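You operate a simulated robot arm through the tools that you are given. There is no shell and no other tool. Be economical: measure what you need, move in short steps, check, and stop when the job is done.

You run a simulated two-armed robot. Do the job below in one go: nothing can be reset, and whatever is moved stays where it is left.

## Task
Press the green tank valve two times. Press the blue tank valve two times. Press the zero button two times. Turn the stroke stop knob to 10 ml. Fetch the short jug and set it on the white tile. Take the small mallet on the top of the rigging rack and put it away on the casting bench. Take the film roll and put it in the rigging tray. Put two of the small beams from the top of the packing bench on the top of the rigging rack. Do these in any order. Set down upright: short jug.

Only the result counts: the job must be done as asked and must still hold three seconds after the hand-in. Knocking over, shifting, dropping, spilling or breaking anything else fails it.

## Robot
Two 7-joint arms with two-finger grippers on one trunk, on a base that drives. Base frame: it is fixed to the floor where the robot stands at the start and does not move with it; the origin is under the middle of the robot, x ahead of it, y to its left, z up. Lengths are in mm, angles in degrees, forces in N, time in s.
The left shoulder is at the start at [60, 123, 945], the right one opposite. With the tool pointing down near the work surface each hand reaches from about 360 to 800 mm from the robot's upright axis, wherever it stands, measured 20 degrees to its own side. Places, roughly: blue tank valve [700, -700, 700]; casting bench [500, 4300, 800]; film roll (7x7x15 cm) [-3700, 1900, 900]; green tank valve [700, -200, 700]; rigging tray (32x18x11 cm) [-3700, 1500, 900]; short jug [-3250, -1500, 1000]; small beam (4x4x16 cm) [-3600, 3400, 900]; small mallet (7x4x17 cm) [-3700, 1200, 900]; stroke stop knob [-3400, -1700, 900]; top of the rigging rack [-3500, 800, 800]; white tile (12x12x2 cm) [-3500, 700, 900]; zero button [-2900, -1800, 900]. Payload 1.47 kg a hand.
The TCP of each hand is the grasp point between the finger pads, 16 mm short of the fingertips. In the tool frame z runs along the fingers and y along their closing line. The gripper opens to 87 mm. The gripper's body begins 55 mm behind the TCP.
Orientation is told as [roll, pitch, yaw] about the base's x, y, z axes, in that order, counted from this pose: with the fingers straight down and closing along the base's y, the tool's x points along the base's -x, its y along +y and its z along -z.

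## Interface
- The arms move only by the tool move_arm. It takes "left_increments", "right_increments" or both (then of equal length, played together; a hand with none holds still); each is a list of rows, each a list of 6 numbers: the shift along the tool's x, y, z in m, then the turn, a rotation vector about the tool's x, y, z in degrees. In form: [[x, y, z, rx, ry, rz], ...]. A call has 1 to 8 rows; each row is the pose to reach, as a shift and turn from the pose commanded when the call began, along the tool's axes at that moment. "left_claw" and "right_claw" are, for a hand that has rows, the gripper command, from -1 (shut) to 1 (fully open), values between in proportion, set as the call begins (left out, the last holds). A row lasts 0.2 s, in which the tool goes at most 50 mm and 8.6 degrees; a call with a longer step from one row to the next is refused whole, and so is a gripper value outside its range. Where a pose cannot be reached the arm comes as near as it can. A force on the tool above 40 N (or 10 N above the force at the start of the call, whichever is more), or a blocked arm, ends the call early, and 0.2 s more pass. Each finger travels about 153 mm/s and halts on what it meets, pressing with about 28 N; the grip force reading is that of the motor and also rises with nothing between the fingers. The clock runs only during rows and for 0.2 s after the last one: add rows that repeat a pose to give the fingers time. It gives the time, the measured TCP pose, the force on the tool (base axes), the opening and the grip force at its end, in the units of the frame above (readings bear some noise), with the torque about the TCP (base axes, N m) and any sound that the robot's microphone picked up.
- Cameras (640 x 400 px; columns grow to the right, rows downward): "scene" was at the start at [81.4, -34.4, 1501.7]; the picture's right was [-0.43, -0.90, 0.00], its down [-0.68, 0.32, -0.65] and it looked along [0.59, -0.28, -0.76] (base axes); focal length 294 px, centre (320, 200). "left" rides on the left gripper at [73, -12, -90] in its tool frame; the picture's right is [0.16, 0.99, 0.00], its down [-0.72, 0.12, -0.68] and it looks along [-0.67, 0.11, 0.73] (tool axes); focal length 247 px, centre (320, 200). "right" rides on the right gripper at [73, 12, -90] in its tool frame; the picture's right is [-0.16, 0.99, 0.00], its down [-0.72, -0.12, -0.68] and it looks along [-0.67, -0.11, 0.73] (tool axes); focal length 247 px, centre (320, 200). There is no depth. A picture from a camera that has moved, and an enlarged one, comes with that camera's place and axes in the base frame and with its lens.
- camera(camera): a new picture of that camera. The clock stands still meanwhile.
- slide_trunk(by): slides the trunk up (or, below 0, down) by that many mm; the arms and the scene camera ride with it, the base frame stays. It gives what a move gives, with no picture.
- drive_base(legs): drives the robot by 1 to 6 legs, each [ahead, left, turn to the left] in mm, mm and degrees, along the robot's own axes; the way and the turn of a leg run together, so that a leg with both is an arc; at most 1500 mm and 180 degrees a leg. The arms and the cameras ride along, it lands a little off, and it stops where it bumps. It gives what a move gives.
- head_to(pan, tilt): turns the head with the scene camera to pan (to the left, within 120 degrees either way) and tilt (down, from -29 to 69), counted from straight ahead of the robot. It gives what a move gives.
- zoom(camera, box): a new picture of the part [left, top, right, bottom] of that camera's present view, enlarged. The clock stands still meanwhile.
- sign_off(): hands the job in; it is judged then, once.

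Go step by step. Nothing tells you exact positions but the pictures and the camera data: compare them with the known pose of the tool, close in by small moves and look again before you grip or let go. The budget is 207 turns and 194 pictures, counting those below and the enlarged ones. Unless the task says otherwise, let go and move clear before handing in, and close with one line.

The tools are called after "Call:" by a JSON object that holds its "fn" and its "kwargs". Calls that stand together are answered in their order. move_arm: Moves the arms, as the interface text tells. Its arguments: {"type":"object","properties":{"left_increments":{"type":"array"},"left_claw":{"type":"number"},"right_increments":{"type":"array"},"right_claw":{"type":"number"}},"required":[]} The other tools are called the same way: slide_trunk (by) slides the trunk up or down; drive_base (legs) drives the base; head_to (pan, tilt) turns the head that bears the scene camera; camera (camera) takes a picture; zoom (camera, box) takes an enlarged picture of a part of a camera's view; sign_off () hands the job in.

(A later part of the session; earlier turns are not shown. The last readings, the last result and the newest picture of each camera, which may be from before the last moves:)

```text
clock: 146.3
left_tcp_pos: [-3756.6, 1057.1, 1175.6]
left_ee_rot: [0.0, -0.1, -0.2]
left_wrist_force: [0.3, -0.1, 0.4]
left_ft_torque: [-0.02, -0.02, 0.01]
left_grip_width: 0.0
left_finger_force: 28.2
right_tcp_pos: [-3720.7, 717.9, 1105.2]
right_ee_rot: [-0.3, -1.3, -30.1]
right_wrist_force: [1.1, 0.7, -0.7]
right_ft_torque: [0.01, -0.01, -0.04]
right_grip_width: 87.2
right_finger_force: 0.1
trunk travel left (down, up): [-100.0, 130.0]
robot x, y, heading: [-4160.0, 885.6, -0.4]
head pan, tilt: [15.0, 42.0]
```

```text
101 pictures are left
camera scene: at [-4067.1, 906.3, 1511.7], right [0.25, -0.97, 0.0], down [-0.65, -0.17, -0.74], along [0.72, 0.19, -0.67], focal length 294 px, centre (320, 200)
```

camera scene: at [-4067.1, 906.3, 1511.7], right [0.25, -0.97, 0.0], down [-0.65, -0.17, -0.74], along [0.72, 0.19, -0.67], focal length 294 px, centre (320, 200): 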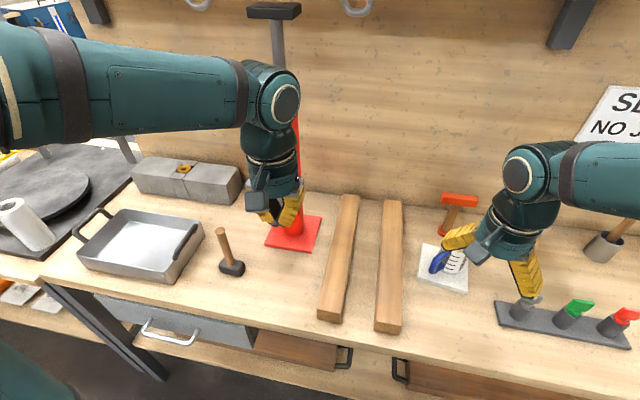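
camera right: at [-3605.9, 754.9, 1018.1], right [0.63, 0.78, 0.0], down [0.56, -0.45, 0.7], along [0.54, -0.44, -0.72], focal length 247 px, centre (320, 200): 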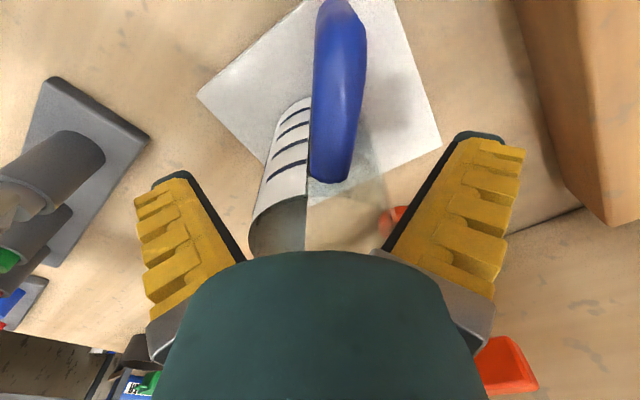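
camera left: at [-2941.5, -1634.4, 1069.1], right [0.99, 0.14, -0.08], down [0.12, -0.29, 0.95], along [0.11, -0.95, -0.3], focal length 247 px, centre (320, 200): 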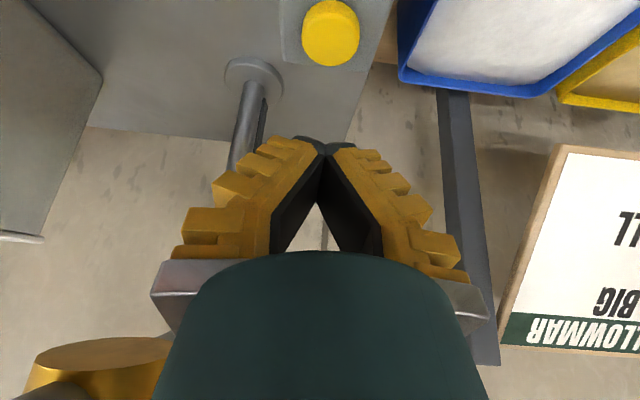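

The jug is done. The small mallet stands on its head at about [-3678, 1245], the tray is near [-3700, 1500] and the white roll lies on the next bench; I'll strafe left so that the right hand can take the mallet and the left hand the roll.

Call:
{"fn": "drive_base", "kwargs": {"legs": [[0, 550, 0.3]]}}

Call:
{"fn": "head_to", "kwargs": {"pan": 10, "tilt": 42}}

Call:
{"fn": "camera", "kwargs": {"camera": "scene"}}

Call:
{"fn": "camera", "kwargs": {"camera": "right"}}

```text
clock: 151.7
left_tcp_pos: [-3755.7, 1613.8, 1174.9]
left_ee_rot: [0.0, 0.0, 0.0]
left_wrist_force: [0.3, -0.1, 0.1]
left_ft_torque: [0.02, 0.01, -0.02]
left_grip_width: 0.1
left_finger_force: 27.4
right_tcp_pos: [-3720.2, 1273.4, 1106.1]
right_ee_rot: [-0.3, -1.3, -29.9]
right_wrist_force: [-0.3, 0.7, -0.5]
right_ft_torque: [0.0, 0.02, -0.01]
right_grip_width: 86.7
right_finger_force: 0.0
trunk travel left (down, up): [-100.0, 130.0]
robot x, y, heading: [-4159.7, 1442.2, -0.3]
head pan, tilt: [15.0, 42.0]
```

```text
clock: 152.4
left_tcp_pos: [-3756.9, 1614.4, 1174.8]
left_ee_rot: [0.0, 0.0, 0.0]
left_wrist_force: [0.3, 0.4, -0.1]
left_ft_torque: [0.01, 0.01, 0.0]
left_grip_width: 0.2
left_finger_force: 27.2
right_tcp_pos: [-3720.1, 1273.3, 1104.8]
right_ee_rot: [-0.2, -1.3, -29.8]
right_wrist_force: [0.4, -0.6, -0.7]
right_ft_torque: [-0.01, -0.01, 0.01]
right_grip_width: 86.8
right_finger_force: 0.1
trunk travel left (down, up): [-100.0, 130.0]
robot x, y, heading: [-4156.8, 1438.6, 0.1]
head pan, tilt: [10.0, 42.0]
```

```text
100 pictures are left
camera scene: at [-4064.5, 1454.7, 1511.7], right [0.17, -0.98, 0.0], down [-0.66, -0.12, -0.74], along [0.73, 0.13, -0.67], focal length 294 px, centre (320, 200)
```

scene: 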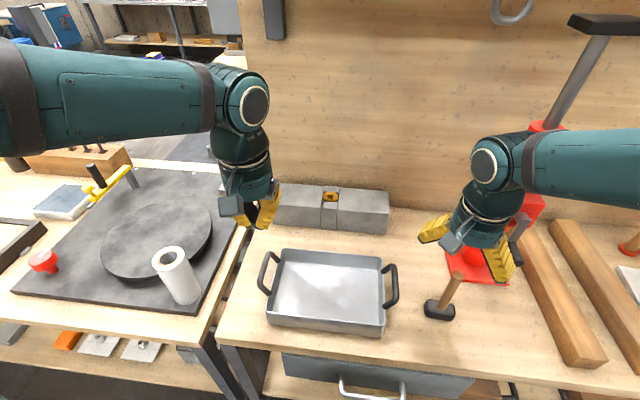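

```text
99 pictures are left
camera right: at [-3779.7, 1321.7, 1193.7], right [0.63, 0.78, 0.0], down [0.56, -0.45, 0.7], along [0.54, -0.44, -0.72], focal length 247 px, centre (320, 200)
```

right: 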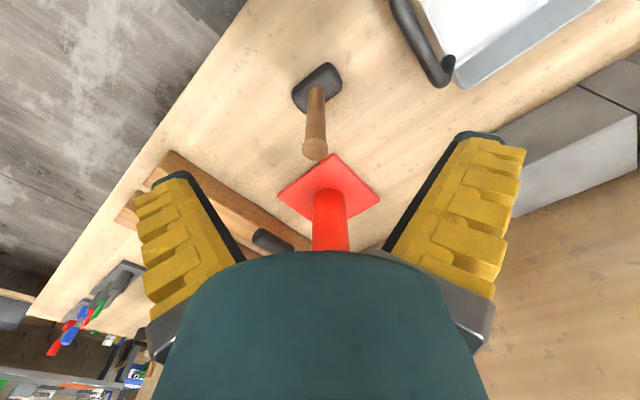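

The mallet handle stands at about [-3690, 1243] with its top at z 1005. The red jack's lever is close to the hand, so I'll check that spot first.

Call:
{"fn": "zoom", "kwargs": {"camera": "scene", "box": [400, 130, 560, 330]}}

Call:
{"fn": "zoom", "kwargs": {"camera": "right", "box": [220, 40, 420, 260]}}

```text
2.00 times, centred on (480, 230) of scene
camera zoom: at [-4064.5, 1454.7, 1511.7], right [0.17, -0.98, 0.0], down [-0.66, -0.12, -0.74], along [0.73, 0.13, -0.67], focal length 588 px, centre (0, 140)
```

zoom: 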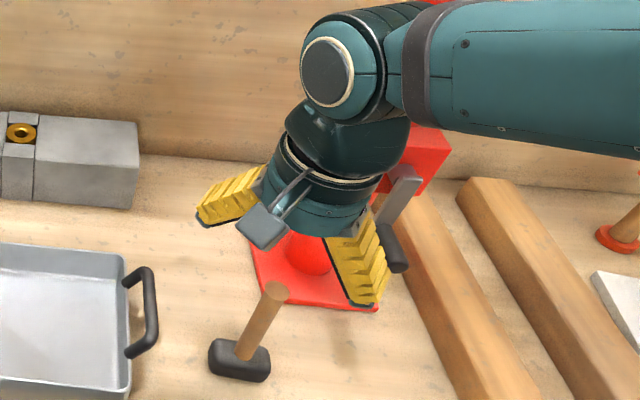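

```text
1.82 times, centred on (320, 150) of right
camera zoom: at [-3779.7, 1321.7, 1193.7], right [0.63, 0.78, 0.0], down [0.56, -0.45, 0.7], along [0.54, -0.44, -0.72], focal length 449 px, centre (320, 291)
```

zoom: 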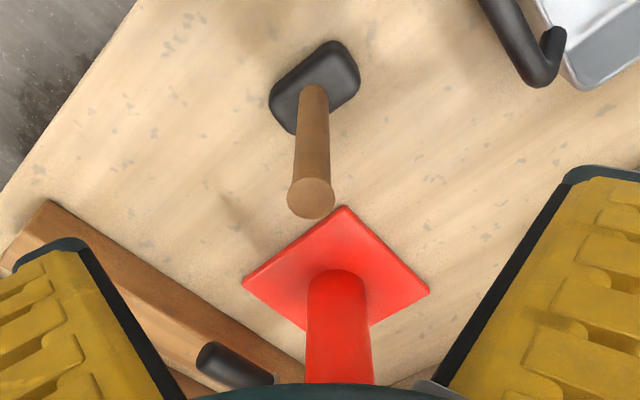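

The lever tip and jack are well away from the mallet. I'll move over the handle and go down around it.

Call:
{"fn": "move_arm", "kwargs": {"right_increments": [[-0.02, -0.005, 0, 0, 0, 0], [-0.041, -0.011, 0, 0, 0, 0], [-0.041, -0.011, 0.04, 0, 0, 0], [-0.041, -0.011, 0.08, 0, 0, 0], [-0.041, -0.011, 0.115, 0, 0, 0], [-0.041, -0.011, 0.135, 0, 0, 0]]}}

Call:
{"fn": "camera", "kwargs": {"camera": "right"}}

Call:
{"fn": "zoom", "kwargs": {"camera": "scene", "box": [380, 170, 540, 330]}}

```text
clock: 153.8
left_tcp_pos: [-3755.5, 1614.1, 1175.0]
left_ee_rot: [-0.1, 0.0, 0.1]
left_wrist_force: [0.1, 0.7, -0.2]
left_ft_torque: [0.02, 0.01, 0.0]
left_grip_width: 0.3
left_finger_force: 28.2
right_tcp_pos: [-3689.1, 1241.1, 970.7]
right_ee_rot: [-0.3, -1.3, -29.9]
right_wrist_force: [-0.4, 0.5, 0.3]
right_ft_torque: [0.04, -0.03, 0.0]
right_grip_width: 87.0
right_finger_force: 0.0
trunk travel left (down, up): [-100.0, 130.0]
robot x, y, heading: [-4157.0, 1440.7, -0.0]
head pan, tilt: [10.0, 42.0]
```

```text
96 pictures are left
camera right: at [-3747.3, 1288.9, 1059.3], right [0.63, 0.78, 0.0], down [0.56, -0.45, 0.7], along [0.54, -0.44, -0.72], focal length 247 px, centre (320, 200)
```

right: 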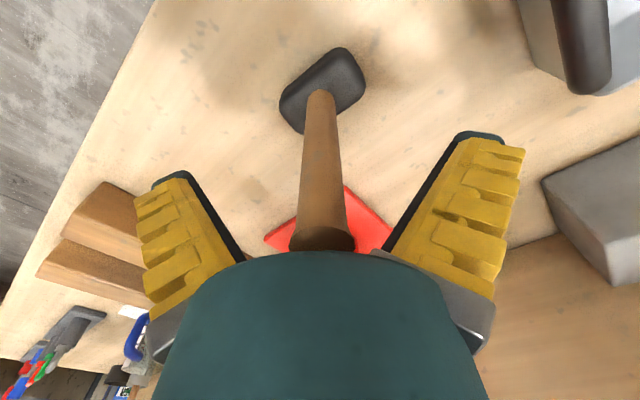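

```text
2.50 times, centred on (460, 250) of scene
camera zoom: at [-4064.2, 1454.7, 1511.7], right [0.17, -0.98, 0.0], down [-0.66, -0.12, -0.74], along [0.73, 0.13, -0.67], focal length 735 px, centre (-30, 75)
```

zoom: 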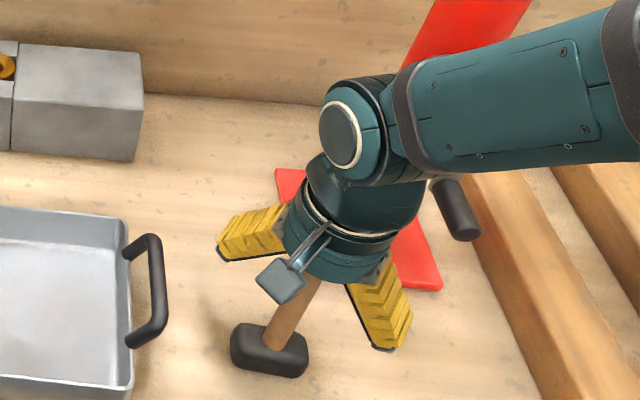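

The handle is centred between the fingers. I'll close, lift a little and check.

Call:
{"fn": "move_arm", "kwargs": {"right_increments": [[0, 0, 0, 0, 0, 0], [0, 0, 0, 0, 0, 0], [0, 0, 0, 0, 0, 0], [0, 0, 0, 0, 0, 0]], "right_claw": -1}}

Call:
{"fn": "move_arm", "kwargs": {"right_increments": [[0, 0, -0.01, 0, 0, 0], [0, 0, -0.02, 0, 0, 0], [0, 0, -0.04, 0, 0, 0], [0, 0, -0.07, 0, 0, 0], [0, 0, -0.11, 0, 0, 0], [0, 0, -0.15, 0, 0, 0], [0, 0, -0.18, 0, 0, 0]]}}

Call:
{"fn": "camera", "kwargs": {"camera": "right"}}

Call:
{"fn": "camera", "kwargs": {"camera": "scene"}}

```text
clock: 154.8
left_tcp_pos: [-3756.1, 1614.2, 1175.1]
left_ee_rot: [0.1, 0.0, 0.0]
left_wrist_force: [0.5, -0.6, -0.8]
left_ft_torque: [-0.02, 0.01, 0.0]
left_grip_width: 0.0
left_finger_force: 28.0
right_tcp_pos: [-3689.6, 1241.9, 972.0]
right_ee_rot: [-0.2, -1.3, -29.8]
right_wrist_force: [-1.5, 2.3, 2.4]
right_ft_torque: [0.23, 0.33, -0.04]
right_grip_width: 15.3
right_finger_force: 28.2
trunk travel left (down, up): [-100.0, 130.0]
robot x, y, heading: [-4157.2, 1439.9, 0.1]
head pan, tilt: [10.0, 42.0]
```

```text
clock: 156.4
left_tcp_pos: [-3755.6, 1614.3, 1175.3]
left_ee_rot: [0.1, 0.0, 0.0]
left_wrist_force: [-0.1, 0.0, 0.7]
left_ft_torque: [0.01, 0.0, -0.02]
left_grip_width: 0.0
left_finger_force: 28.0
right_tcp_pos: [-3689.9, 1243.2, 1151.4]
right_ee_rot: [-0.3, -1.4, -29.9]
right_wrist_force: [0.4, -0.3, -2.9]
right_ft_torque: [-0.02, -0.03, -0.03]
right_grip_width: 10.1
right_finger_force: 28.2
trunk travel left (down, up): [-100.0, 130.0]
robot x, y, heading: [-4159.4, 1442.8, 0.1]
head pan, tilt: [10.0, 42.0]
```

```text
94 pictures are left
camera right: at [-3750.1, 1291.4, 1238.8], right [0.63, 0.78, 0.0], down [0.56, -0.45, 0.7], along [0.54, -0.44, -0.72], focal length 247 px, centre (320, 200)
```

right: 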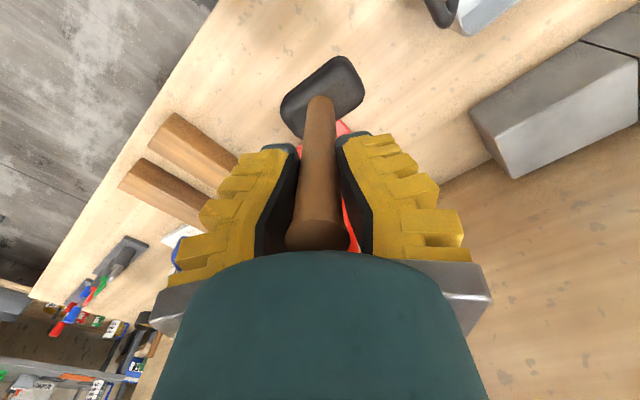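

```text
93 pictures are left
camera scene: at [-4064.5, 1454.7, 1511.7], right [0.17, -0.98, 0.0], down [-0.66, -0.12, -0.74], along [0.73, 0.13, -0.67], focal length 294 px, centre (320, 200)
```

scene: 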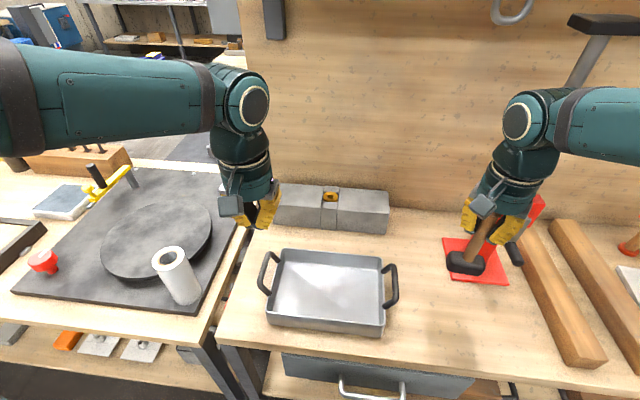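

The mallet is held. Now the film roll, standing upright near [-3762, 1815] on the next bench: I'll bring the open left hand above it.

Call:
{"fn": "move_arm", "kwargs": {"left_increments": [[0, 0.05, 0, 0, 0, 0], [0, 0.1, 0, 0, 0, 0], [0.003, 0.15, 0, 0, 0, 0], [0.006, 0.2, 0, 0, 0, 0], [0.006, 0.2, 0, 0, 0, 0]], "left_claw": 1}}

Call:
{"fn": "camera", "kwargs": {"camera": "left"}}

Call:
{"fn": "zoom", "kwargs": {"camera": "scene", "box": [100, 150, 300, 330]}}

```text
clock: 157.6
left_tcp_pos: [-3762.5, 1814.1, 1176.7]
left_ee_rot: [0.1, 0.0, 0.0]
left_wrist_force: [-0.3, -0.4, -0.2]
left_ft_torque: [0.01, 0.02, -0.01]
left_grip_width: 87.1
left_finger_force: 0.1
right_tcp_pos: [-3690.3, 1242.1, 1151.4]
right_ee_rot: [-0.3, -1.3, -29.9]
right_wrist_force: [-0.1, -0.1, -2.1]
right_ft_torque: [-0.01, 0.01, 0.01]
right_grip_width: 9.9
right_finger_force: 27.7
trunk travel left (down, up): [-100.0, 130.0]
robot x, y, heading: [-4156.6, 1441.1, -0.2]
head pan, tilt: [10.0, 42.0]
```

```text
92 pictures are left
camera left: at [-3835.0, 1802.4, 1265.8], right [-0.16, 0.99, 0.0], down [0.72, 0.11, 0.68], along [0.67, 0.11, -0.73], focal length 247 px, centre (320, 200)
```

left: 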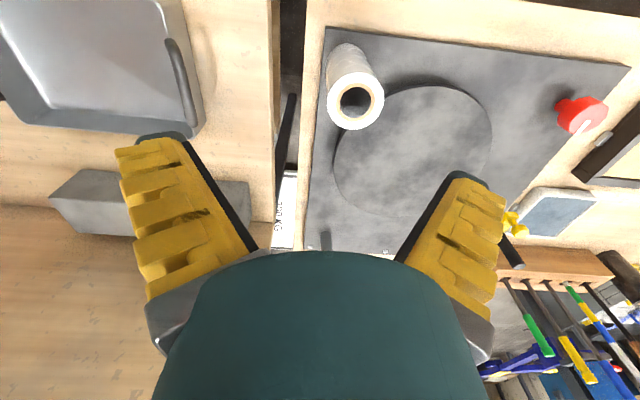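

```text
2.22 times, centred on (200, 240) of scene
camera zoom: at [-4064.4, 1454.1, 1511.7], right [0.17, -0.98, 0.0], down [-0.66, -0.12, -0.74], along [0.73, 0.13, -0.67], focal length 653 px, centre (587, 111)
```

zoom: 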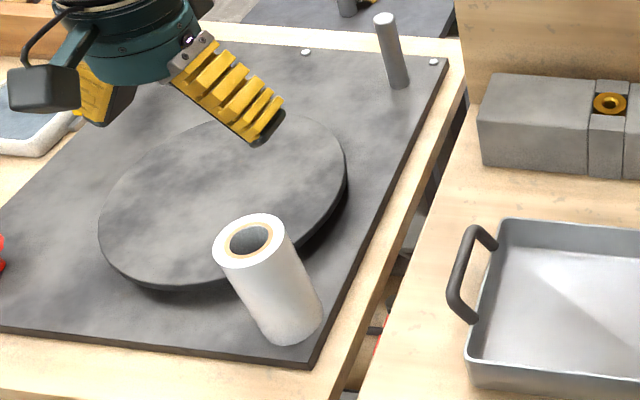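

My rays suggest the roll stands further left and lower, near [-3735, 1855]. I'll shift the hand over and look again to refine.

Call:
{"fn": "move_arm", "kwargs": {"left_increments": [[0.005, 0.02, 0.02, 0, 0, 0], [0.01, 0.04, 0.05, 0, 0, 0], [0.01, 0.04, 0.07, 0, 0, 0]]}}

Call:
{"fn": "camera", "kwargs": {"camera": "left"}}

Call:
{"fn": "zoom", "kwargs": {"camera": "scene", "box": [100, 150, 300, 330]}}

```text
clock: 158.4
left_tcp_pos: [-3771.7, 1854.6, 1106.7]
left_ee_rot: [0.0, 0.0, 0.0]
left_wrist_force: [-0.6, -0.3, 0.7]
left_ft_torque: [0.01, 0.01, 0.01]
left_grip_width: 87.0
left_finger_force: 0.2
right_tcp_pos: [-3691.6, 1243.6, 1150.9]
right_ee_rot: [-0.3, -1.3, -29.9]
right_wrist_force: [0.3, 0.0, -2.9]
right_ft_torque: [0.0, -0.04, 0.02]
right_grip_width: 9.7
right_finger_force: 28.0
trunk travel left (down, up): [-100.0, 130.0]
robot x, y, heading: [-4155.9, 1444.3, 0.1]
head pan, tilt: [10.0, 42.0]
```

```text
90 pictures are left
camera left: at [-3845.2, 1843.1, 1196.6], right [-0.16, 0.99, 0.0], down [0.72, 0.12, 0.68], along [0.67, 0.11, -0.73], focal length 247 px, centre (320, 200)
```

left: 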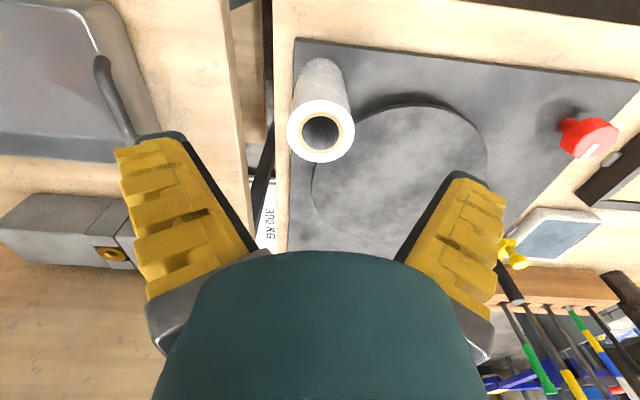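

```text
2.22 times, centred on (200, 240) of scene
camera zoom: at [-4064.1, 1454.5, 1511.7], right [0.17, -0.98, 0.0], down [-0.66, -0.12, -0.74], along [0.73, 0.13, -0.67], focal length 653 px, centre (587, 111)
```

zoom: 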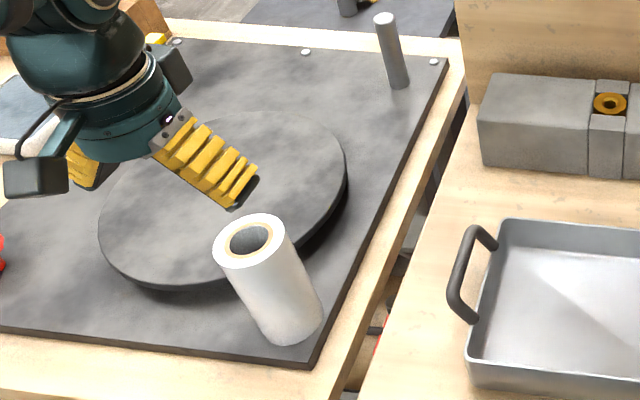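

The roll's top centre is at about [-3732, 1860, 978]. I'll move over it, stop just above and check the alignment.

Call:
{"fn": "move_arm", "kwargs": {"left_increments": [[-0.04, 0.005, 0, 0, 0, 0], [-0.04, 0.005, 0.04, 0, 0, 0], [-0.04, 0.005, 0.08, 0, 0, 0], [-0.04, 0.005, 0.09, 0, 0, 0], [-0.04, 0.005, 0.09, 0, 0, 0]]}}

Call:
{"fn": "camera", "kwargs": {"camera": "left"}}

Call:
{"fn": "zoom", "kwargs": {"camera": "scene", "box": [100, 150, 300, 330]}}

```text
clock: 159.6
left_tcp_pos: [-3729.6, 1862.5, 1013.8]
left_ee_rot: [0.0, 0.0, 0.0]
left_wrist_force: [0.1, 0.1, 0.0]
left_ft_torque: [-0.04, 0.01, -0.02]
left_grip_width: 87.0
left_finger_force: 0.2
right_tcp_pos: [-3691.2, 1242.4, 1151.0]
right_ee_rot: [-0.3, -1.3, -29.9]
right_wrist_force: [0.4, 0.8, -2.8]
right_ft_torque: [0.01, 0.03, -0.01]
right_grip_width: 9.5
right_finger_force: 28.1
trunk travel left (down, up): [-100.0, 130.0]
robot x, y, heading: [-4159.6, 1441.7, -0.3]
head pan, tilt: [10.0, 42.0]
```

```text
88 pictures are left
camera left: at [-3803.2, 1850.7, 1104.2], right [-0.16, 0.99, 0.0], down [0.72, 0.12, 0.68], along [0.67, 0.11, -0.73], focal length 247 px, centre (320, 200)
```

left: 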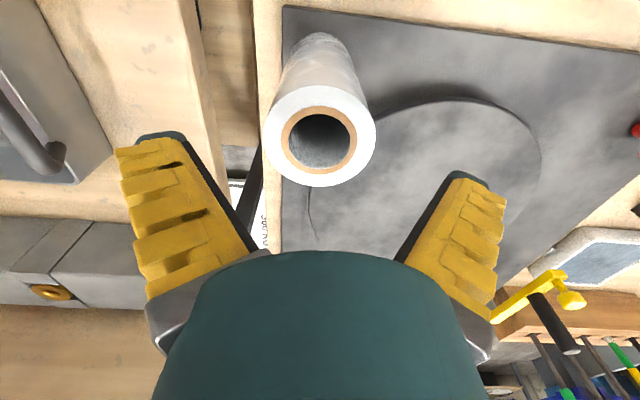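

```text
2.22 times, centred on (200, 240) of scene
camera zoom: at [-4063.8, 1454.7, 1511.6], right [0.17, -0.98, 0.0], down [-0.66, -0.12, -0.74], along [0.73, 0.13, -0.67], focal length 653 px, centre (587, 111)
```

zoom: 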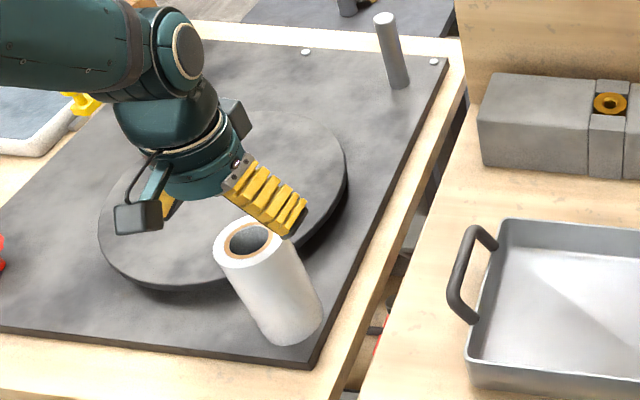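

It is aligned with the roll. I'll descend around it and close.

Call:
{"fn": "move_arm", "kwargs": {"left_increments": [[0, 0, 0.03, 0, 0, 0], [0, 0, 0.06, 0, 0, 0], [0, 0, 0.08, 0, 0, 0], [0, 0, 0.08, 0, 0, 0]]}}

Call:
{"fn": "move_arm", "kwargs": {"left_increments": [[0, 0, 0, 0, 0, 0], [0, 0, 0, 0, 0, 0], [0, 0, 0, 0, 0, 0], [0, 0, 0, 0, 0, 0]], "left_claw": -1}}

Call:
{"fn": "camera", "kwargs": {"camera": "left"}}

```text
clock: 160.6
left_tcp_pos: [-3732.5, 1859.2, 935.3]
left_ee_rot: [0.0, -0.1, -0.1]
left_wrist_force: [1.8, 1.1, 9.7]
left_ft_torque: [-0.07, 0.16, 0.04]
left_grip_width: 89.2
left_finger_force: 8.8
right_tcp_pos: [-3691.5, 1242.0, 1151.4]
right_ee_rot: [-0.2, -1.4, -29.8]
right_wrist_force: [0.8, 0.5, -3.3]
right_ft_torque: [-0.03, 0.04, 0.0]
right_grip_width: 9.5
right_finger_force: 27.7
trunk travel left (down, up): [-100.0, 130.0]
robot x, y, heading: [-4157.2, 1442.9, 0.1]
head pan, tilt: [10.0, 42.0]
```

```text
clock: 161.6
left_tcp_pos: [-3730.8, 1858.6, 935.2]
left_ee_rot: [0.0, 0.0, 0.0]
left_wrist_force: [3.2, -0.3, 6.3]
left_ft_torque: [-0.03, 0.03, 0.0]
left_grip_width: 73.4
left_finger_force: 27.8
right_tcp_pos: [-3691.5, 1242.4, 1150.8]
right_ee_rot: [-0.2, -1.4, -30.0]
right_wrist_force: [-0.3, 0.1, -2.3]
right_ft_torque: [0.02, 0.02, 0.01]
right_grip_width: 9.6
right_finger_force: 28.2
trunk travel left (down, up): [-100.0, 130.0]
robot x, y, heading: [-4153.8, 1440.4, -0.1]
head pan, tilt: [10.0, 42.0]
```

```text
86 pictures are left
camera left: at [-3804.6, 1847.8, 1025.4], right [-0.16, 0.99, 0.0], down [0.72, 0.12, 0.68], along [0.67, 0.11, -0.73], focal length 247 px, centre (320, 200)
```

left: 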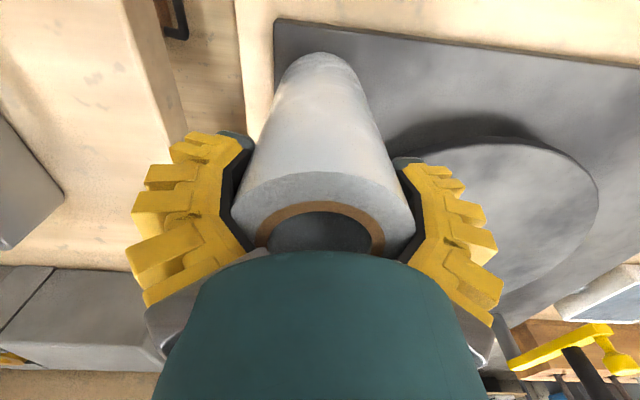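

The roll is gripped (73 mm). I'll lift slowly at first, then higher.

Call:
{"fn": "move_arm", "kwargs": {"left_increments": [[0, 0, -0.005, 0, 0, 0], [0, 0, -0.012, 0, 0, 0], [0, 0, -0.025, 0, 0, 0], [0, 0, -0.045, 0, 0, 0], [0, 0, -0.07, 0, 0, 0], [0, 0, -0.1, 0, 0, 0], [0, 0, -0.13, 0, 0, 0], [0, 0, -0.16, 0, 0, 0]]}}

Call:
{"fn": "camera", "kwargs": {"camera": "scene"}}

Call:
{"fn": "camera", "kwargs": {"camera": "left"}}

```text
clock: 163.4
left_tcp_pos: [-3731.4, 1858.9, 1097.8]
left_ee_rot: [-0.1, -0.1, 0.0]
left_wrist_force: [-0.4, 0.1, -3.6]
left_ft_torque: [0.01, 0.01, 0.0]
left_grip_width: 73.5
left_finger_force: 28.0
right_tcp_pos: [-3690.6, 1242.6, 1149.7]
right_ee_rot: [-0.4, -1.3, -29.8]
right_wrist_force: [-0.1, 0.6, -4.1]
right_ft_torque: [-0.01, 0.02, -0.02]
right_grip_width: 9.2
right_finger_force: 27.8
trunk travel left (down, up): [-100.0, 130.0]
robot x, y, heading: [-4154.4, 1441.0, -0.1]
head pan, tilt: [10.0, 42.0]
```

```text
85 pictures are left
camera scene: at [-4064.7, 1454.5, 1511.7], right [0.17, -0.98, 0.0], down [-0.66, -0.12, -0.74], along [0.73, 0.13, -0.67], focal length 294 px, centre (320, 200)
```

scene: 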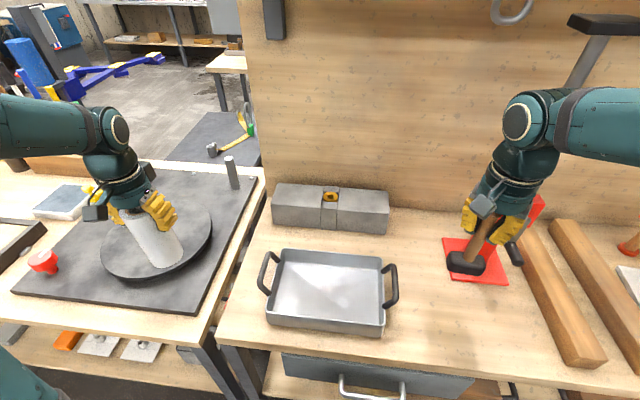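

```text
84 pictures are left
camera left: at [-3804.0, 1846.9, 1187.4], right [-0.16, 0.99, 0.0], down [0.72, 0.12, 0.68], along [0.67, 0.11, -0.73], focal length 247 px, centre (320, 200)
```

left: 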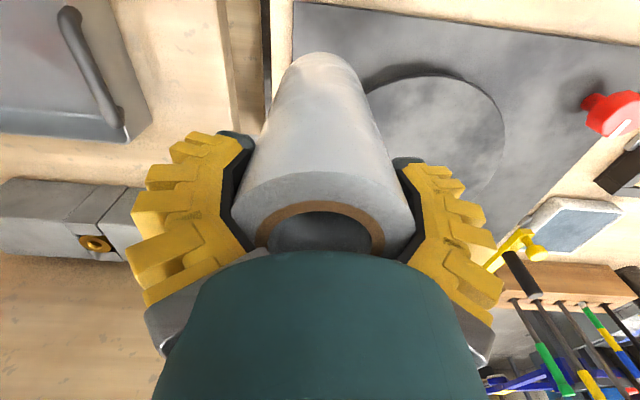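

The roll is held firmly. I'll carry it over the tray centre, about [-3700, 1500].

Call:
{"fn": "move_arm", "kwargs": {"left_increments": [[-0.004, -0.045, -0.02, 0, 0, 0], [-0.008, -0.09, -0.03, 0, 0, 0], [-0.012, -0.135, -0.03, 0, 0, 0], [-0.016, -0.18, -0.03, 0, 0, 0], [-0.02, -0.225, -0.03, 0, 0, 0], [-0.024, -0.27, -0.03, 0, 0, 0], [-0.028, -0.315, -0.03, 0, 0, 0], [-0.03, -0.358, -0.03, 0, 0, 0]]}}

Call:
{"fn": "camera", "kwargs": {"camera": "scene"}}

Call:
{"fn": "camera", "kwargs": {"camera": "left"}}

```text
clock: 165.2
left_tcp_pos: [-3703.7, 1499.9, 1126.0]
left_ee_rot: [0.1, 0.1, 0.0]
left_wrist_force: [-0.8, -0.2, -3.5]
left_ft_torque: [-0.01, 0.03, 0.01]
left_grip_width: 73.3
left_finger_force: 28.0
right_tcp_pos: [-3690.7, 1242.8, 1151.1]
right_ee_rot: [-0.3, -1.3, -29.9]
right_wrist_force: [-0.7, -0.4, -3.0]
right_ft_torque: [0.02, 0.02, -0.01]
right_grip_width: 8.8
right_finger_force: 27.9
trunk travel left (down, up): [-100.0, 130.0]
robot x, y, heading: [-4154.0, 1443.5, -0.2]
head pan, tilt: [10.0, 42.0]
```

```text
83 pictures are left
camera scene: at [-4063.6, 1453.4, 1511.6], right [0.17, -0.98, 0.0], down [-0.66, -0.12, -0.74], along [0.73, 0.13, -0.67], focal length 294 px, centre (320, 200)
```

scene: 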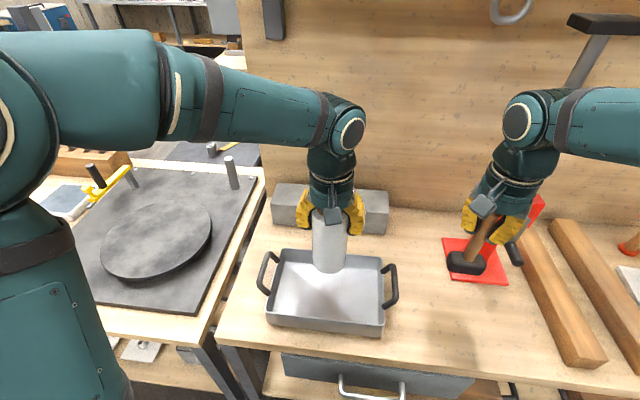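

```text
82 pictures are left
camera left: at [-3775.9, 1488.7, 1216.2], right [-0.16, 0.99, 0.0], down [0.72, 0.12, 0.68], along [0.67, 0.11, -0.73], focal length 247 px, centre (320, 200)
```

left: 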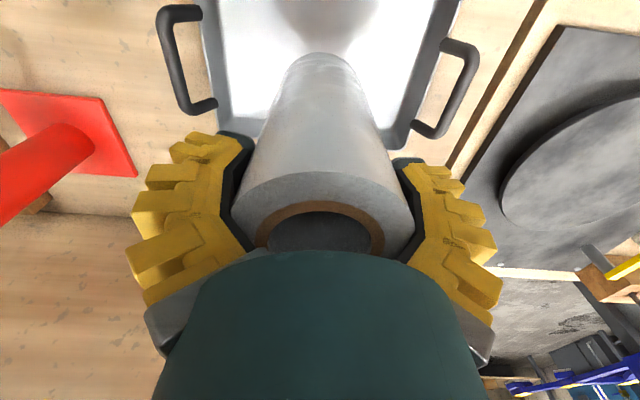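

The roll is over the tray and centred. I'll lower it to just above the tray's floor.

Call:
{"fn": "move_arm", "kwargs": {"left_increments": [[0, 0, 0.04, 0, 0, 0], [0, 0, 0.08, 0, 0, 0], [0, 0, 0.11, 0, 0, 0], [0, 0, 0.125, 0, 0, 0], [0, 0, 0.125, 0, 0, 0]]}}

Call:
{"fn": "zoom", "kwargs": {"camera": "scene", "box": [230, 180, 430, 350]}}

```text
clock: 166.4
left_tcp_pos: [-3701.5, 1500.0, 1001.2]
left_ee_rot: [0.0, 0.0, 0.0]
left_wrist_force: [-0.2, 0.0, -4.4]
left_ft_torque: [0.02, 0.01, 0.0]
left_grip_width: 73.1
left_finger_force: 28.5
right_tcp_pos: [-3690.5, 1242.3, 1151.1]
right_ee_rot: [-0.4, -1.2, -30.0]
right_wrist_force: [-0.5, -0.4, -2.3]
right_ft_torque: [0.01, 0.02, 0.02]
right_grip_width: 8.5
right_finger_force: 28.1
trunk travel left (down, up): [-100.0, 130.0]
robot x, y, heading: [-4154.7, 1440.5, 0.2]
head pan, tilt: [10.0, 42.0]
```

```text
2.35 times, centred on (330, 265) of scene
camera zoom: at [-4064.1, 1454.6, 1511.7], right [0.17, -0.98, 0.0], down [-0.66, -0.12, -0.74], along [0.73, 0.13, -0.67], focal length 692 px, centre (296, 47)
```

zoom: 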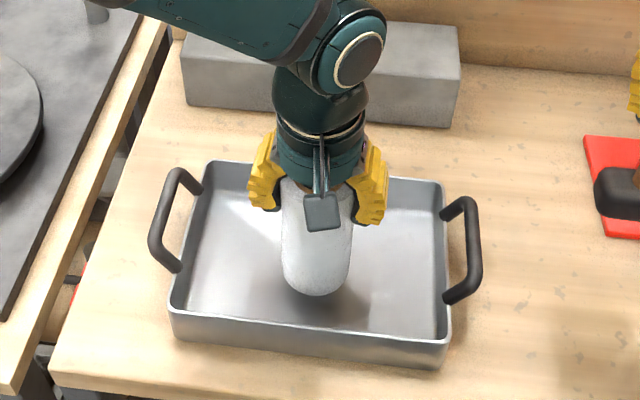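

Still a gap beneath the roll, so I'll step down gently until it touches.

Call:
{"fn": "move_arm", "kwargs": {"left_increments": [[0, 0, 0.004, 0, 0, 0], [0, 0, 0.008, 0, 0, 0], [0, 0, 0.012, 0, 0, 0], [0, 0, 0.016, 0, 0, 0]]}}

Call:
{"fn": "zoom", "kwargs": {"camera": "scene", "box": [230, 180, 430, 350]}}

```text
clock: 167.4
left_tcp_pos: [-3700.9, 1499.8, 984.8]
left_ee_rot: [-0.1, 0.0, -0.1]
left_wrist_force: [0.8, -0.5, -3.8]
left_ft_torque: [0.02, 0.03, 0.03]
left_grip_width: 73.0
left_finger_force: 27.9
right_tcp_pos: [-3690.0, 1242.1, 1149.7]
right_ee_rot: [-0.3, -1.3, -29.9]
right_wrist_force: [0.0, -0.1, -2.8]
right_ft_torque: [0.02, 0.01, 0.01]
right_grip_width: 8.5
right_finger_force: 28.0
trunk travel left (down, up): [-100.0, 130.0]
robot x, y, heading: [-4158.2, 1437.4, 0.3]
head pan, tilt: [10.0, 42.0]
```

```text
2.35 times, centred on (330, 265) of scene
camera zoom: at [-4064.0, 1454.6, 1511.6], right [0.17, -0.98, 0.0], down [-0.66, -0.12, -0.74], along [0.73, 0.13, -0.67], focal length 692 px, centre (296, 47)
```

zoom: 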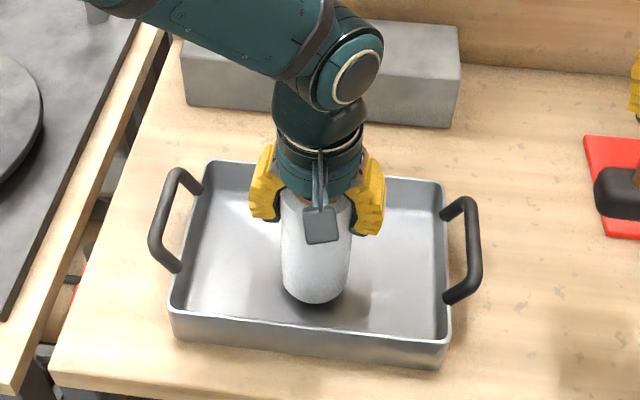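

Call:
{"fn": "move_arm", "kwargs": {"left_increments": [[0, 0, 0.004, 0, 0, 0], [0, 0, 0.008, 0, 0, 0], [0, 0, 0.012, 0, 0, 0]]}}

```text
clock: 168.2
left_tcp_pos: [-3703.9, 1501.3, 973.0]
left_ee_rot: [0.0, 0.1, -0.1]
left_wrist_force: [0.4, 0.3, -3.7]
left_ft_torque: [0.02, 0.01, -0.01]
left_grip_width: 72.5
left_finger_force: 27.9
right_tcp_pos: [-3689.9, 1244.2, 1149.5]
right_ee_rot: [-0.3, -1.4, -30.0]
right_wrist_force: [0.6, -0.7, -2.5]
right_ft_torque: [0.02, -0.02, 0.01]
right_grip_width: 8.3
right_finger_force: 28.1
trunk travel left (down, up): [-100.0, 130.0]
robot x, y, heading: [-4156.9, 1437.6, -0.1]
head pan, tilt: [10.0, 42.0]
```

No contact yet at 973; I'll continue in 3 mm steps.

Call:
{"fn": "move_arm", "kwargs": {"left_increments": [[0, 0, 0.003, 0, 0, 0], [0, 0, 0.006, 0, 0, 0], [0, 0, 0.009, 0, 0, 0]]}}

Call:
{"fn": "zoom", "kwargs": {"camera": "scene", "box": [270, 220, 390, 330]}}

```text
clock: 168.9
left_tcp_pos: [-3699.5, 1501.2, 968.2]
left_ee_rot: [-0.2, -0.7, 0.1]
left_wrist_force: [-3.1, 4.2, 17.2]
left_ft_torque: [0.09, 0.87, -0.17]
left_grip_width: 71.2
left_finger_force: 27.9
right_tcp_pos: [-3690.8, 1244.1, 1150.8]
right_ee_rot: [-0.3, -1.3, -30.0]
right_wrist_force: [-0.3, -0.9, -3.1]
right_ft_torque: [-0.02, 0.04, -0.02]
right_grip_width: 8.7
right_finger_force: 27.6
trunk travel left (down, up): [-100.0, 130.0]
robot x, y, heading: [-4157.0, 1442.1, -0.0]
head pan, tilt: [10.0, 42.0]
stopped in row 3 (left hand): the force on the tool passed its limit at 41 N (the readings are from after the stop); the commanded pose is now the measured one
```

```text
3.64 times, centred on (330, 275) of scene
camera zoom: at [-4065.5, 1455.0, 1511.7], right [0.17, -0.98, 0.0], down [-0.66, -0.12, -0.74], along [0.73, 0.13, -0.67], focal length 1069 px, centre (284, -73)
```

zoom: 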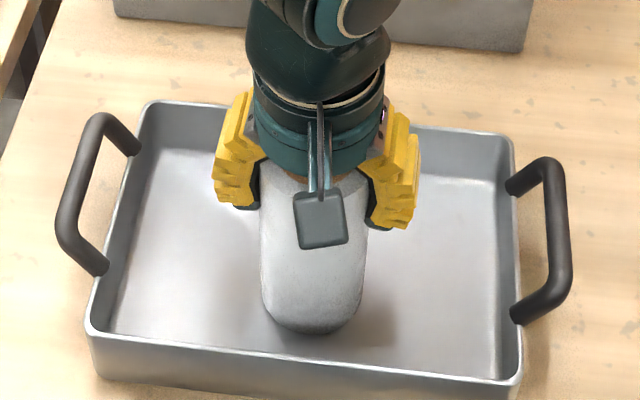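

The roll is on the tray's floor. I'll ease up 2 mm, open, and rise straight up.

Call:
{"fn": "move_arm", "kwargs": {"left_increments": [[0, 0, -0.002, 0, 0, 0], [0, 0, -0.002, 0, 0, 0]]}}

Call:
{"fn": "move_arm", "kwargs": {"left_increments": [[0, 0, 0, 0, 0, 0], [0, 0, 0, 0, 0, 0], [0, 0, 0, 0, 0, 0]], "left_claw": 1}}

Call:
{"fn": "zoom", "kwargs": {"camera": "scene", "box": [270, 220, 390, 330]}}

Call:
{"fn": "move_arm", "kwargs": {"left_increments": [[0, 0, -0.02, 0, 0, 0], [0, 0, -0.05, 0, 0, 0], [0, 0, -0.09, 0, 0, 0], [0, 0, -0.13, 0, 0, 0], [0, 0, -0.17, 0, 0, 0], [0, 0, -0.2, 0, 0, 0]]}}

Call:
{"fn": "camera", "kwargs": {"camera": "scene"}}

```text
clock: 169.5
left_tcp_pos: [-3700.7, 1501.4, 968.6]
left_ee_rot: [-0.2, -0.5, 0.1]
left_wrist_force: [-0.4, 0.1, -3.4]
left_ft_torque: [-0.01, 0.01, -0.01]
left_grip_width: 71.0
left_finger_force: 28.2
right_tcp_pos: [-3690.2, 1243.4, 1149.8]
right_ee_rot: [-0.4, -1.3, -29.9]
right_wrist_force: [-0.4, 0.4, -2.9]
right_ft_torque: [0.03, 0.01, 0.03]
right_grip_width: 8.3
right_finger_force: 28.0
trunk travel left (down, up): [-100.0, 130.0]
robot x, y, heading: [-4157.9, 1439.7, -0.0]
head pan, tilt: [10.0, 42.0]
```

```text
clock: 170.3
left_tcp_pos: [-3699.6, 1500.7, 969.7]
left_ee_rot: [-0.2, -0.6, 0.1]
left_wrist_force: [1.9, 0.8, 7.8]
left_ft_torque: [-0.16, -0.05, 0.01]
left_grip_width: 88.8
left_finger_force: 0.0
right_tcp_pos: [-3690.7, 1243.7, 1150.5]
right_ee_rot: [-0.2, -1.4, -29.9]
right_wrist_force: [-0.7, 0.3, -2.3]
right_ft_torque: [-0.01, 0.01, 0.05]
right_grip_width: 8.6
right_finger_force: 28.3
trunk travel left (down, up): [-100.0, 130.0]
robot x, y, heading: [-4158.1, 1441.6, 0.1]
head pan, tilt: [10.0, 42.0]
```

```text
3.64 times, centred on (330, 275) of scene
camera zoom: at [-4064.4, 1454.9, 1511.7], right [0.17, -0.98, 0.0], down [-0.66, -0.12, -0.74], along [0.73, 0.13, -0.67], focal length 1069 px, centre (284, -73)
```

zoom: 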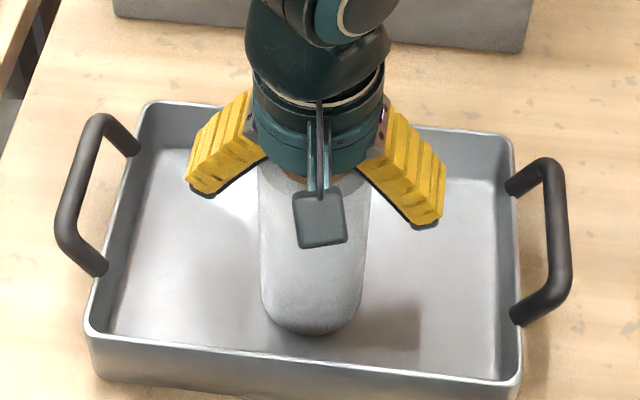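

```text
clock: 171.7
left_tcp_pos: [-3702.1, 1501.0, 1169.9]
left_ee_rot: [-0.2, -0.5, 0.0]
left_wrist_force: [0.1, 0.5, -0.1]
left_ft_torque: [0.0, 0.0, -0.02]
left_grip_width: 86.9
left_finger_force: 0.1
right_tcp_pos: [-3689.5, 1243.6, 1150.7]
right_ee_rot: [-0.2, -1.3, -30.0]
right_wrist_force: [-0.9, -0.3, -3.0]
right_ft_torque: [0.01, 0.06, 0.01]
right_grip_width: 8.5
right_finger_force: 27.8
trunk travel left (down, up): [-100.0, 130.0]
robot x, y, heading: [-4156.4, 1440.1, 0.0]
head pan, tilt: [10.0, 42.0]
```

```text
77 pictures are left
camera scene: at [-4064.5, 1454.7, 1511.7], right [0.17, -0.98, 0.0], down [-0.66, -0.12, -0.74], along [0.73, 0.13, -0.67], focal length 294 px, centre (320, 200)
```

scene: 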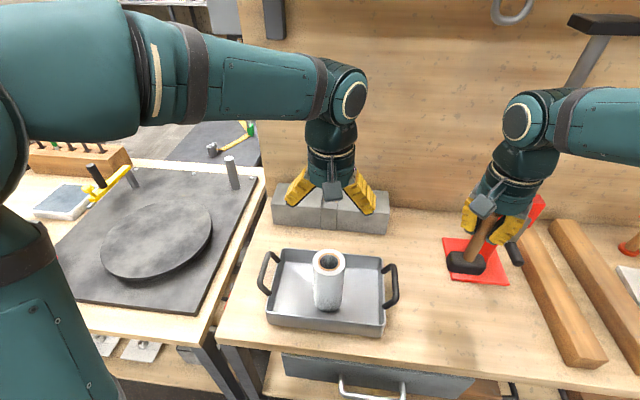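

The film roll stands in the tray. I'll draw both hands back, back away from the rack and look for the packing and casting benches.

Call:
{"fn": "move_arm", "kwargs": {"left_increments": [[0.015, 0.035, 0, 0, 0, 0], [0.03, 0.07, 0, 0, 0, 0], [0.055, 0.11, 0, 0, 0, 0]], "right_increments": [[0.02, -0.01, -0.01, 0, 0, 0], [0.04, -0.02, -0.01, 0, 0, 0], [0.06, -0.03, -0.01, 0, 0, 0]], "left_claw": -1}}

Call:
{"fn": "drive_base", "kwargs": {"legs": [[-250, 0, 0]]}}

Call:
{"fn": "head_to", "kwargs": {"pan": 70, "tilt": 18}}

Call:
{"fn": "camera", "kwargs": {"camera": "scene"}}

Call:
{"fn": "head_to", "kwargs": {"pan": 110, "tilt": 25}}

Call:
{"fn": "camera", "kwargs": {"camera": "scene"}}

```text
clock: 172.5
left_tcp_pos: [-3761.3, 1612.7, 1171.3]
left_ee_rot: [-0.3, -0.7, 0.2]
left_wrist_force: [0.5, 0.1, -0.3]
left_ft_torque: [0.01, -0.03, 0.03]
left_grip_width: 0.1
left_finger_force: 28.4
right_tcp_pos: [-3759.9, 1246.1, 1161.4]
right_ee_rot: [-0.2, -1.4, -29.8]
right_wrist_force: [-0.4, -0.6, -2.6]
right_ft_torque: [-0.04, -0.02, 0.03]
right_grip_width: 8.3
right_finger_force: 28.5
trunk travel left (down, up): [-100.0, 130.0]
robot x, y, heading: [-4159.1, 1445.6, 0.1]
head pan, tilt: [10.0, 42.0]
```

```text
clock: 174.3
left_tcp_pos: [-4007.7, 1610.6, 1170.0]
left_ee_rot: [-0.2, -0.5, 0.1]
left_wrist_force: [0.5, 0.0, 0.4]
left_ft_torque: [-0.02, -0.01, 0.02]
left_grip_width: 0.0
left_finger_force: 27.8
right_tcp_pos: [-4008.6, 1245.5, 1161.1]
right_ee_rot: [-0.3, -1.3, -29.9]
right_wrist_force: [-1.0, -0.2, -2.7]
right_ft_torque: [0.04, -0.03, 0.01]
right_grip_width: 8.4
right_finger_force: 28.5
trunk travel left (down, up): [-100.0, 130.0]
robot x, y, heading: [-4408.6, 1442.5, 0.2]
head pan, tilt: [10.0, 42.0]
```

```text
clock: 175.7
left_tcp_pos: [-4006.8, 1610.8, 1169.2]
left_ee_rot: [-0.1, -0.6, 0.2]
left_wrist_force: [0.3, 1.0, 0.2]
left_ft_torque: [0.0, 0.03, -0.01]
left_grip_width: 0.1
left_finger_force: 28.4
right_tcp_pos: [-4007.4, 1246.1, 1160.4]
right_ee_rot: [-0.3, -1.3, -29.9]
right_wrist_force: [0.0, -0.2, -3.9]
right_ft_torque: [-0.01, 0.01, 0.01]
right_grip_width: 8.4
right_finger_force: 27.8
trunk travel left (down, up): [-100.0, 130.0]
robot x, y, heading: [-4405.2, 1440.9, -0.0]
head pan, tilt: [70.0, 18.0]
```

```text
76 pictures are left
camera scene: at [-4363.6, 1528.0, 1549.3], right [0.94, -0.34, 0.0], down [-0.11, -0.29, -0.95], along [0.33, 0.89, -0.31], focal length 294 px, centre (320, 200)
```

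scene: 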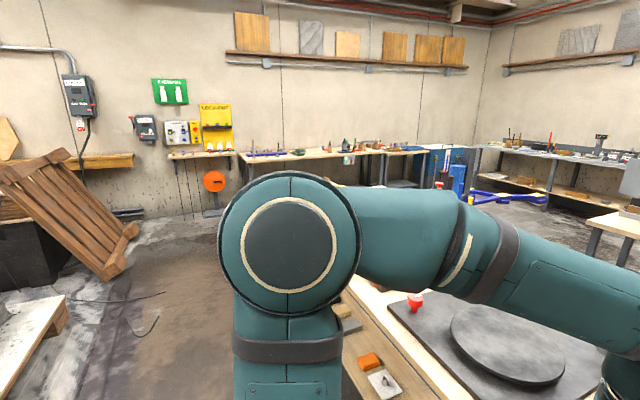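

```text
clock: 176.7
left_tcp_pos: [-4007.9, 1610.5, 1169.9]
left_ee_rot: [-0.2, -0.5, 0.1]
left_wrist_force: [-0.1, 1.1, 0.8]
left_ft_torque: [0.01, 0.0, 0.02]
left_grip_width: 0.1
left_finger_force: 27.7
right_tcp_pos: [-4007.5, 1245.8, 1159.5]
right_ee_rot: [-0.4, -1.3, -29.9]
right_wrist_force: [0.1, -0.3, -2.6]
right_ft_torque: [0.01, 0.0, -0.04]
right_grip_width: 8.5
right_finger_force: 27.7
trunk travel left (down, up): [-100.0, 130.0]
robot x, y, heading: [-4406.9, 1440.8, -0.1]
head pan, tilt: [110.0, 25.0]
```

```text
75 pictures are left
camera scene: at [-4427.0, 1526.9, 1538.0], right [0.94, 0.34, 0.0], down [0.14, -0.4, -0.91], along [-0.31, 0.85, -0.42], focal length 294 px, centre (320, 200)
```

scene: 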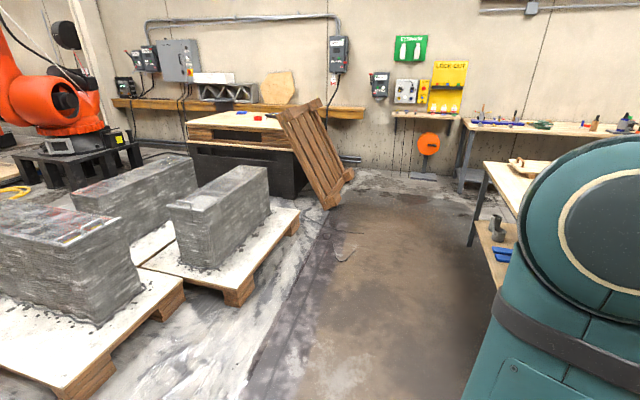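

There's a clear aisle along +y past the packing bench, then a corridor toward the casting bench. I'll turn left and drive up the aisle with the mallet.

Call:
{"fn": "drive_base", "kwargs": {"legs": [[0, 0, 90], [1500, 120, 0], [1450, 0, 0], [0, 0, -90]]}}

Call:
{"fn": "head_to", "kwargs": {"pan": 0, "tilt": 22}}

Call:
{"fn": "camera", "kwargs": {"camera": "scene"}}

```text
refused: leg 2 is longer than a leg can be; nothing moved
```

```text
clock: 178.6
left_tcp_pos: [-4006.8, 1610.7, 1169.7]
left_ee_rot: [-0.2, -0.5, 0.1]
left_wrist_force: [0.0, -0.5, 0.3]
left_ft_torque: [0.0, 0.02, 0.01]
left_grip_width: 0.0
left_finger_force: 27.5
right_tcp_pos: [-4006.6, 1247.3, 1159.3]
right_ee_rot: [-0.4, -1.2, -29.8]
right_wrist_force: [0.2, 0.3, -2.3]
right_ft_torque: [0.0, 0.01, 0.02]
right_grip_width: 8.4
right_finger_force: 27.9
trunk travel left (down, up): [-100.0, 130.0]
robot x, y, heading: [-4409.7, 1441.5, 0.0]
head pan, tilt: [0.0, 22.0]
```

```text
74 pictures are left
camera scene: at [-4302.7, 1440.3, 1542.8], right [0.0, -1.0, 0.0], down [-0.37, 0.0, -0.93], along [0.93, 0.0, -0.37], focal length 294 px, centre (320, 200)
```

scene: 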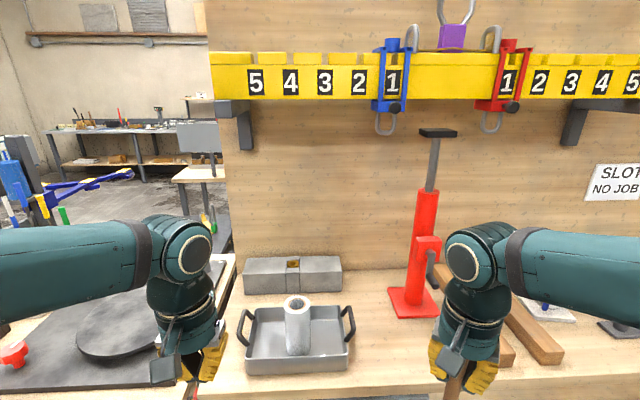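

One leg was too long, so nothing moved; I'll repeat with shorter legs.

Call:
{"fn": "drive_base", "kwargs": {"legs": [[0, 0, 90], [1470, 120, 0], [1480, 0, 0], [0, 0, -90]]}}

Call:
{"fn": "head_to", "kwargs": {"pan": -15, "tilt": 25}}

Call:
{"fn": "camera", "kwargs": {"camera": "scene"}}

```text
clock: 200.6
left_tcp_pos: [-4069.7, 4596.9, 1170.3]
left_ee_rot: [-0.2, -0.5, 0.3]
left_wrist_force: [-1.2, 0.1, 0.0]
left_ft_torque: [0.02, 0.02, 0.01]
left_grip_width: 0.2
left_finger_force: 28.0
right_tcp_pos: [-4067.8, 4232.5, 1160.2]
right_ee_rot: [-0.3, -1.3, -29.9]
right_wrist_force: [0.2, 0.0, -3.0]
right_ft_torque: [0.02, 0.01, -0.03]
right_grip_width: 8.4
right_finger_force: 27.9
trunk travel left (down, up): [-100.0, 130.0]
robot x, y, heading: [-4467.2, 4426.1, 0.2]
head pan, tilt: [0.0, 22.0]
```

```text
clock: 201.4
left_tcp_pos: [-4068.9, 4596.1, 1170.0]
left_ee_rot: [-0.1, -0.5, 0.2]
left_wrist_force: [0.0, 0.6, -0.6]
left_ft_torque: [0.02, -0.04, 0.03]
left_grip_width: 0.0
left_finger_force: 28.0
right_tcp_pos: [-4068.0, 4232.5, 1160.5]
right_ee_rot: [-0.3, -1.3, -29.9]
right_wrist_force: [0.5, 0.3, -1.7]
right_ft_torque: [0.01, 0.01, 0.0]
right_grip_width: 8.0
right_finger_force: 27.8
trunk travel left (down, up): [-100.0, 130.0]
robot x, y, heading: [-4467.2, 4429.8, 0.2]
head pan, tilt: [-15.0, 25.0]
```

```text
73 pictures are left
camera scene: at [-4367.5, 4401.7, 1537.9], right [-0.26, -0.97, 0.0], down [-0.41, 0.11, -0.91], along [0.88, -0.23, -0.42], focal length 294 px, centre (320, 200)
```

scene: 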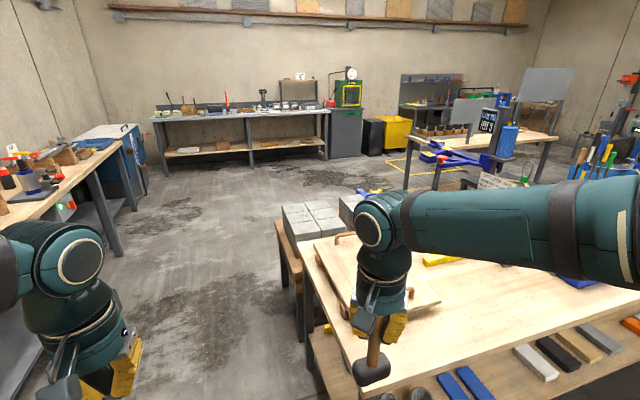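

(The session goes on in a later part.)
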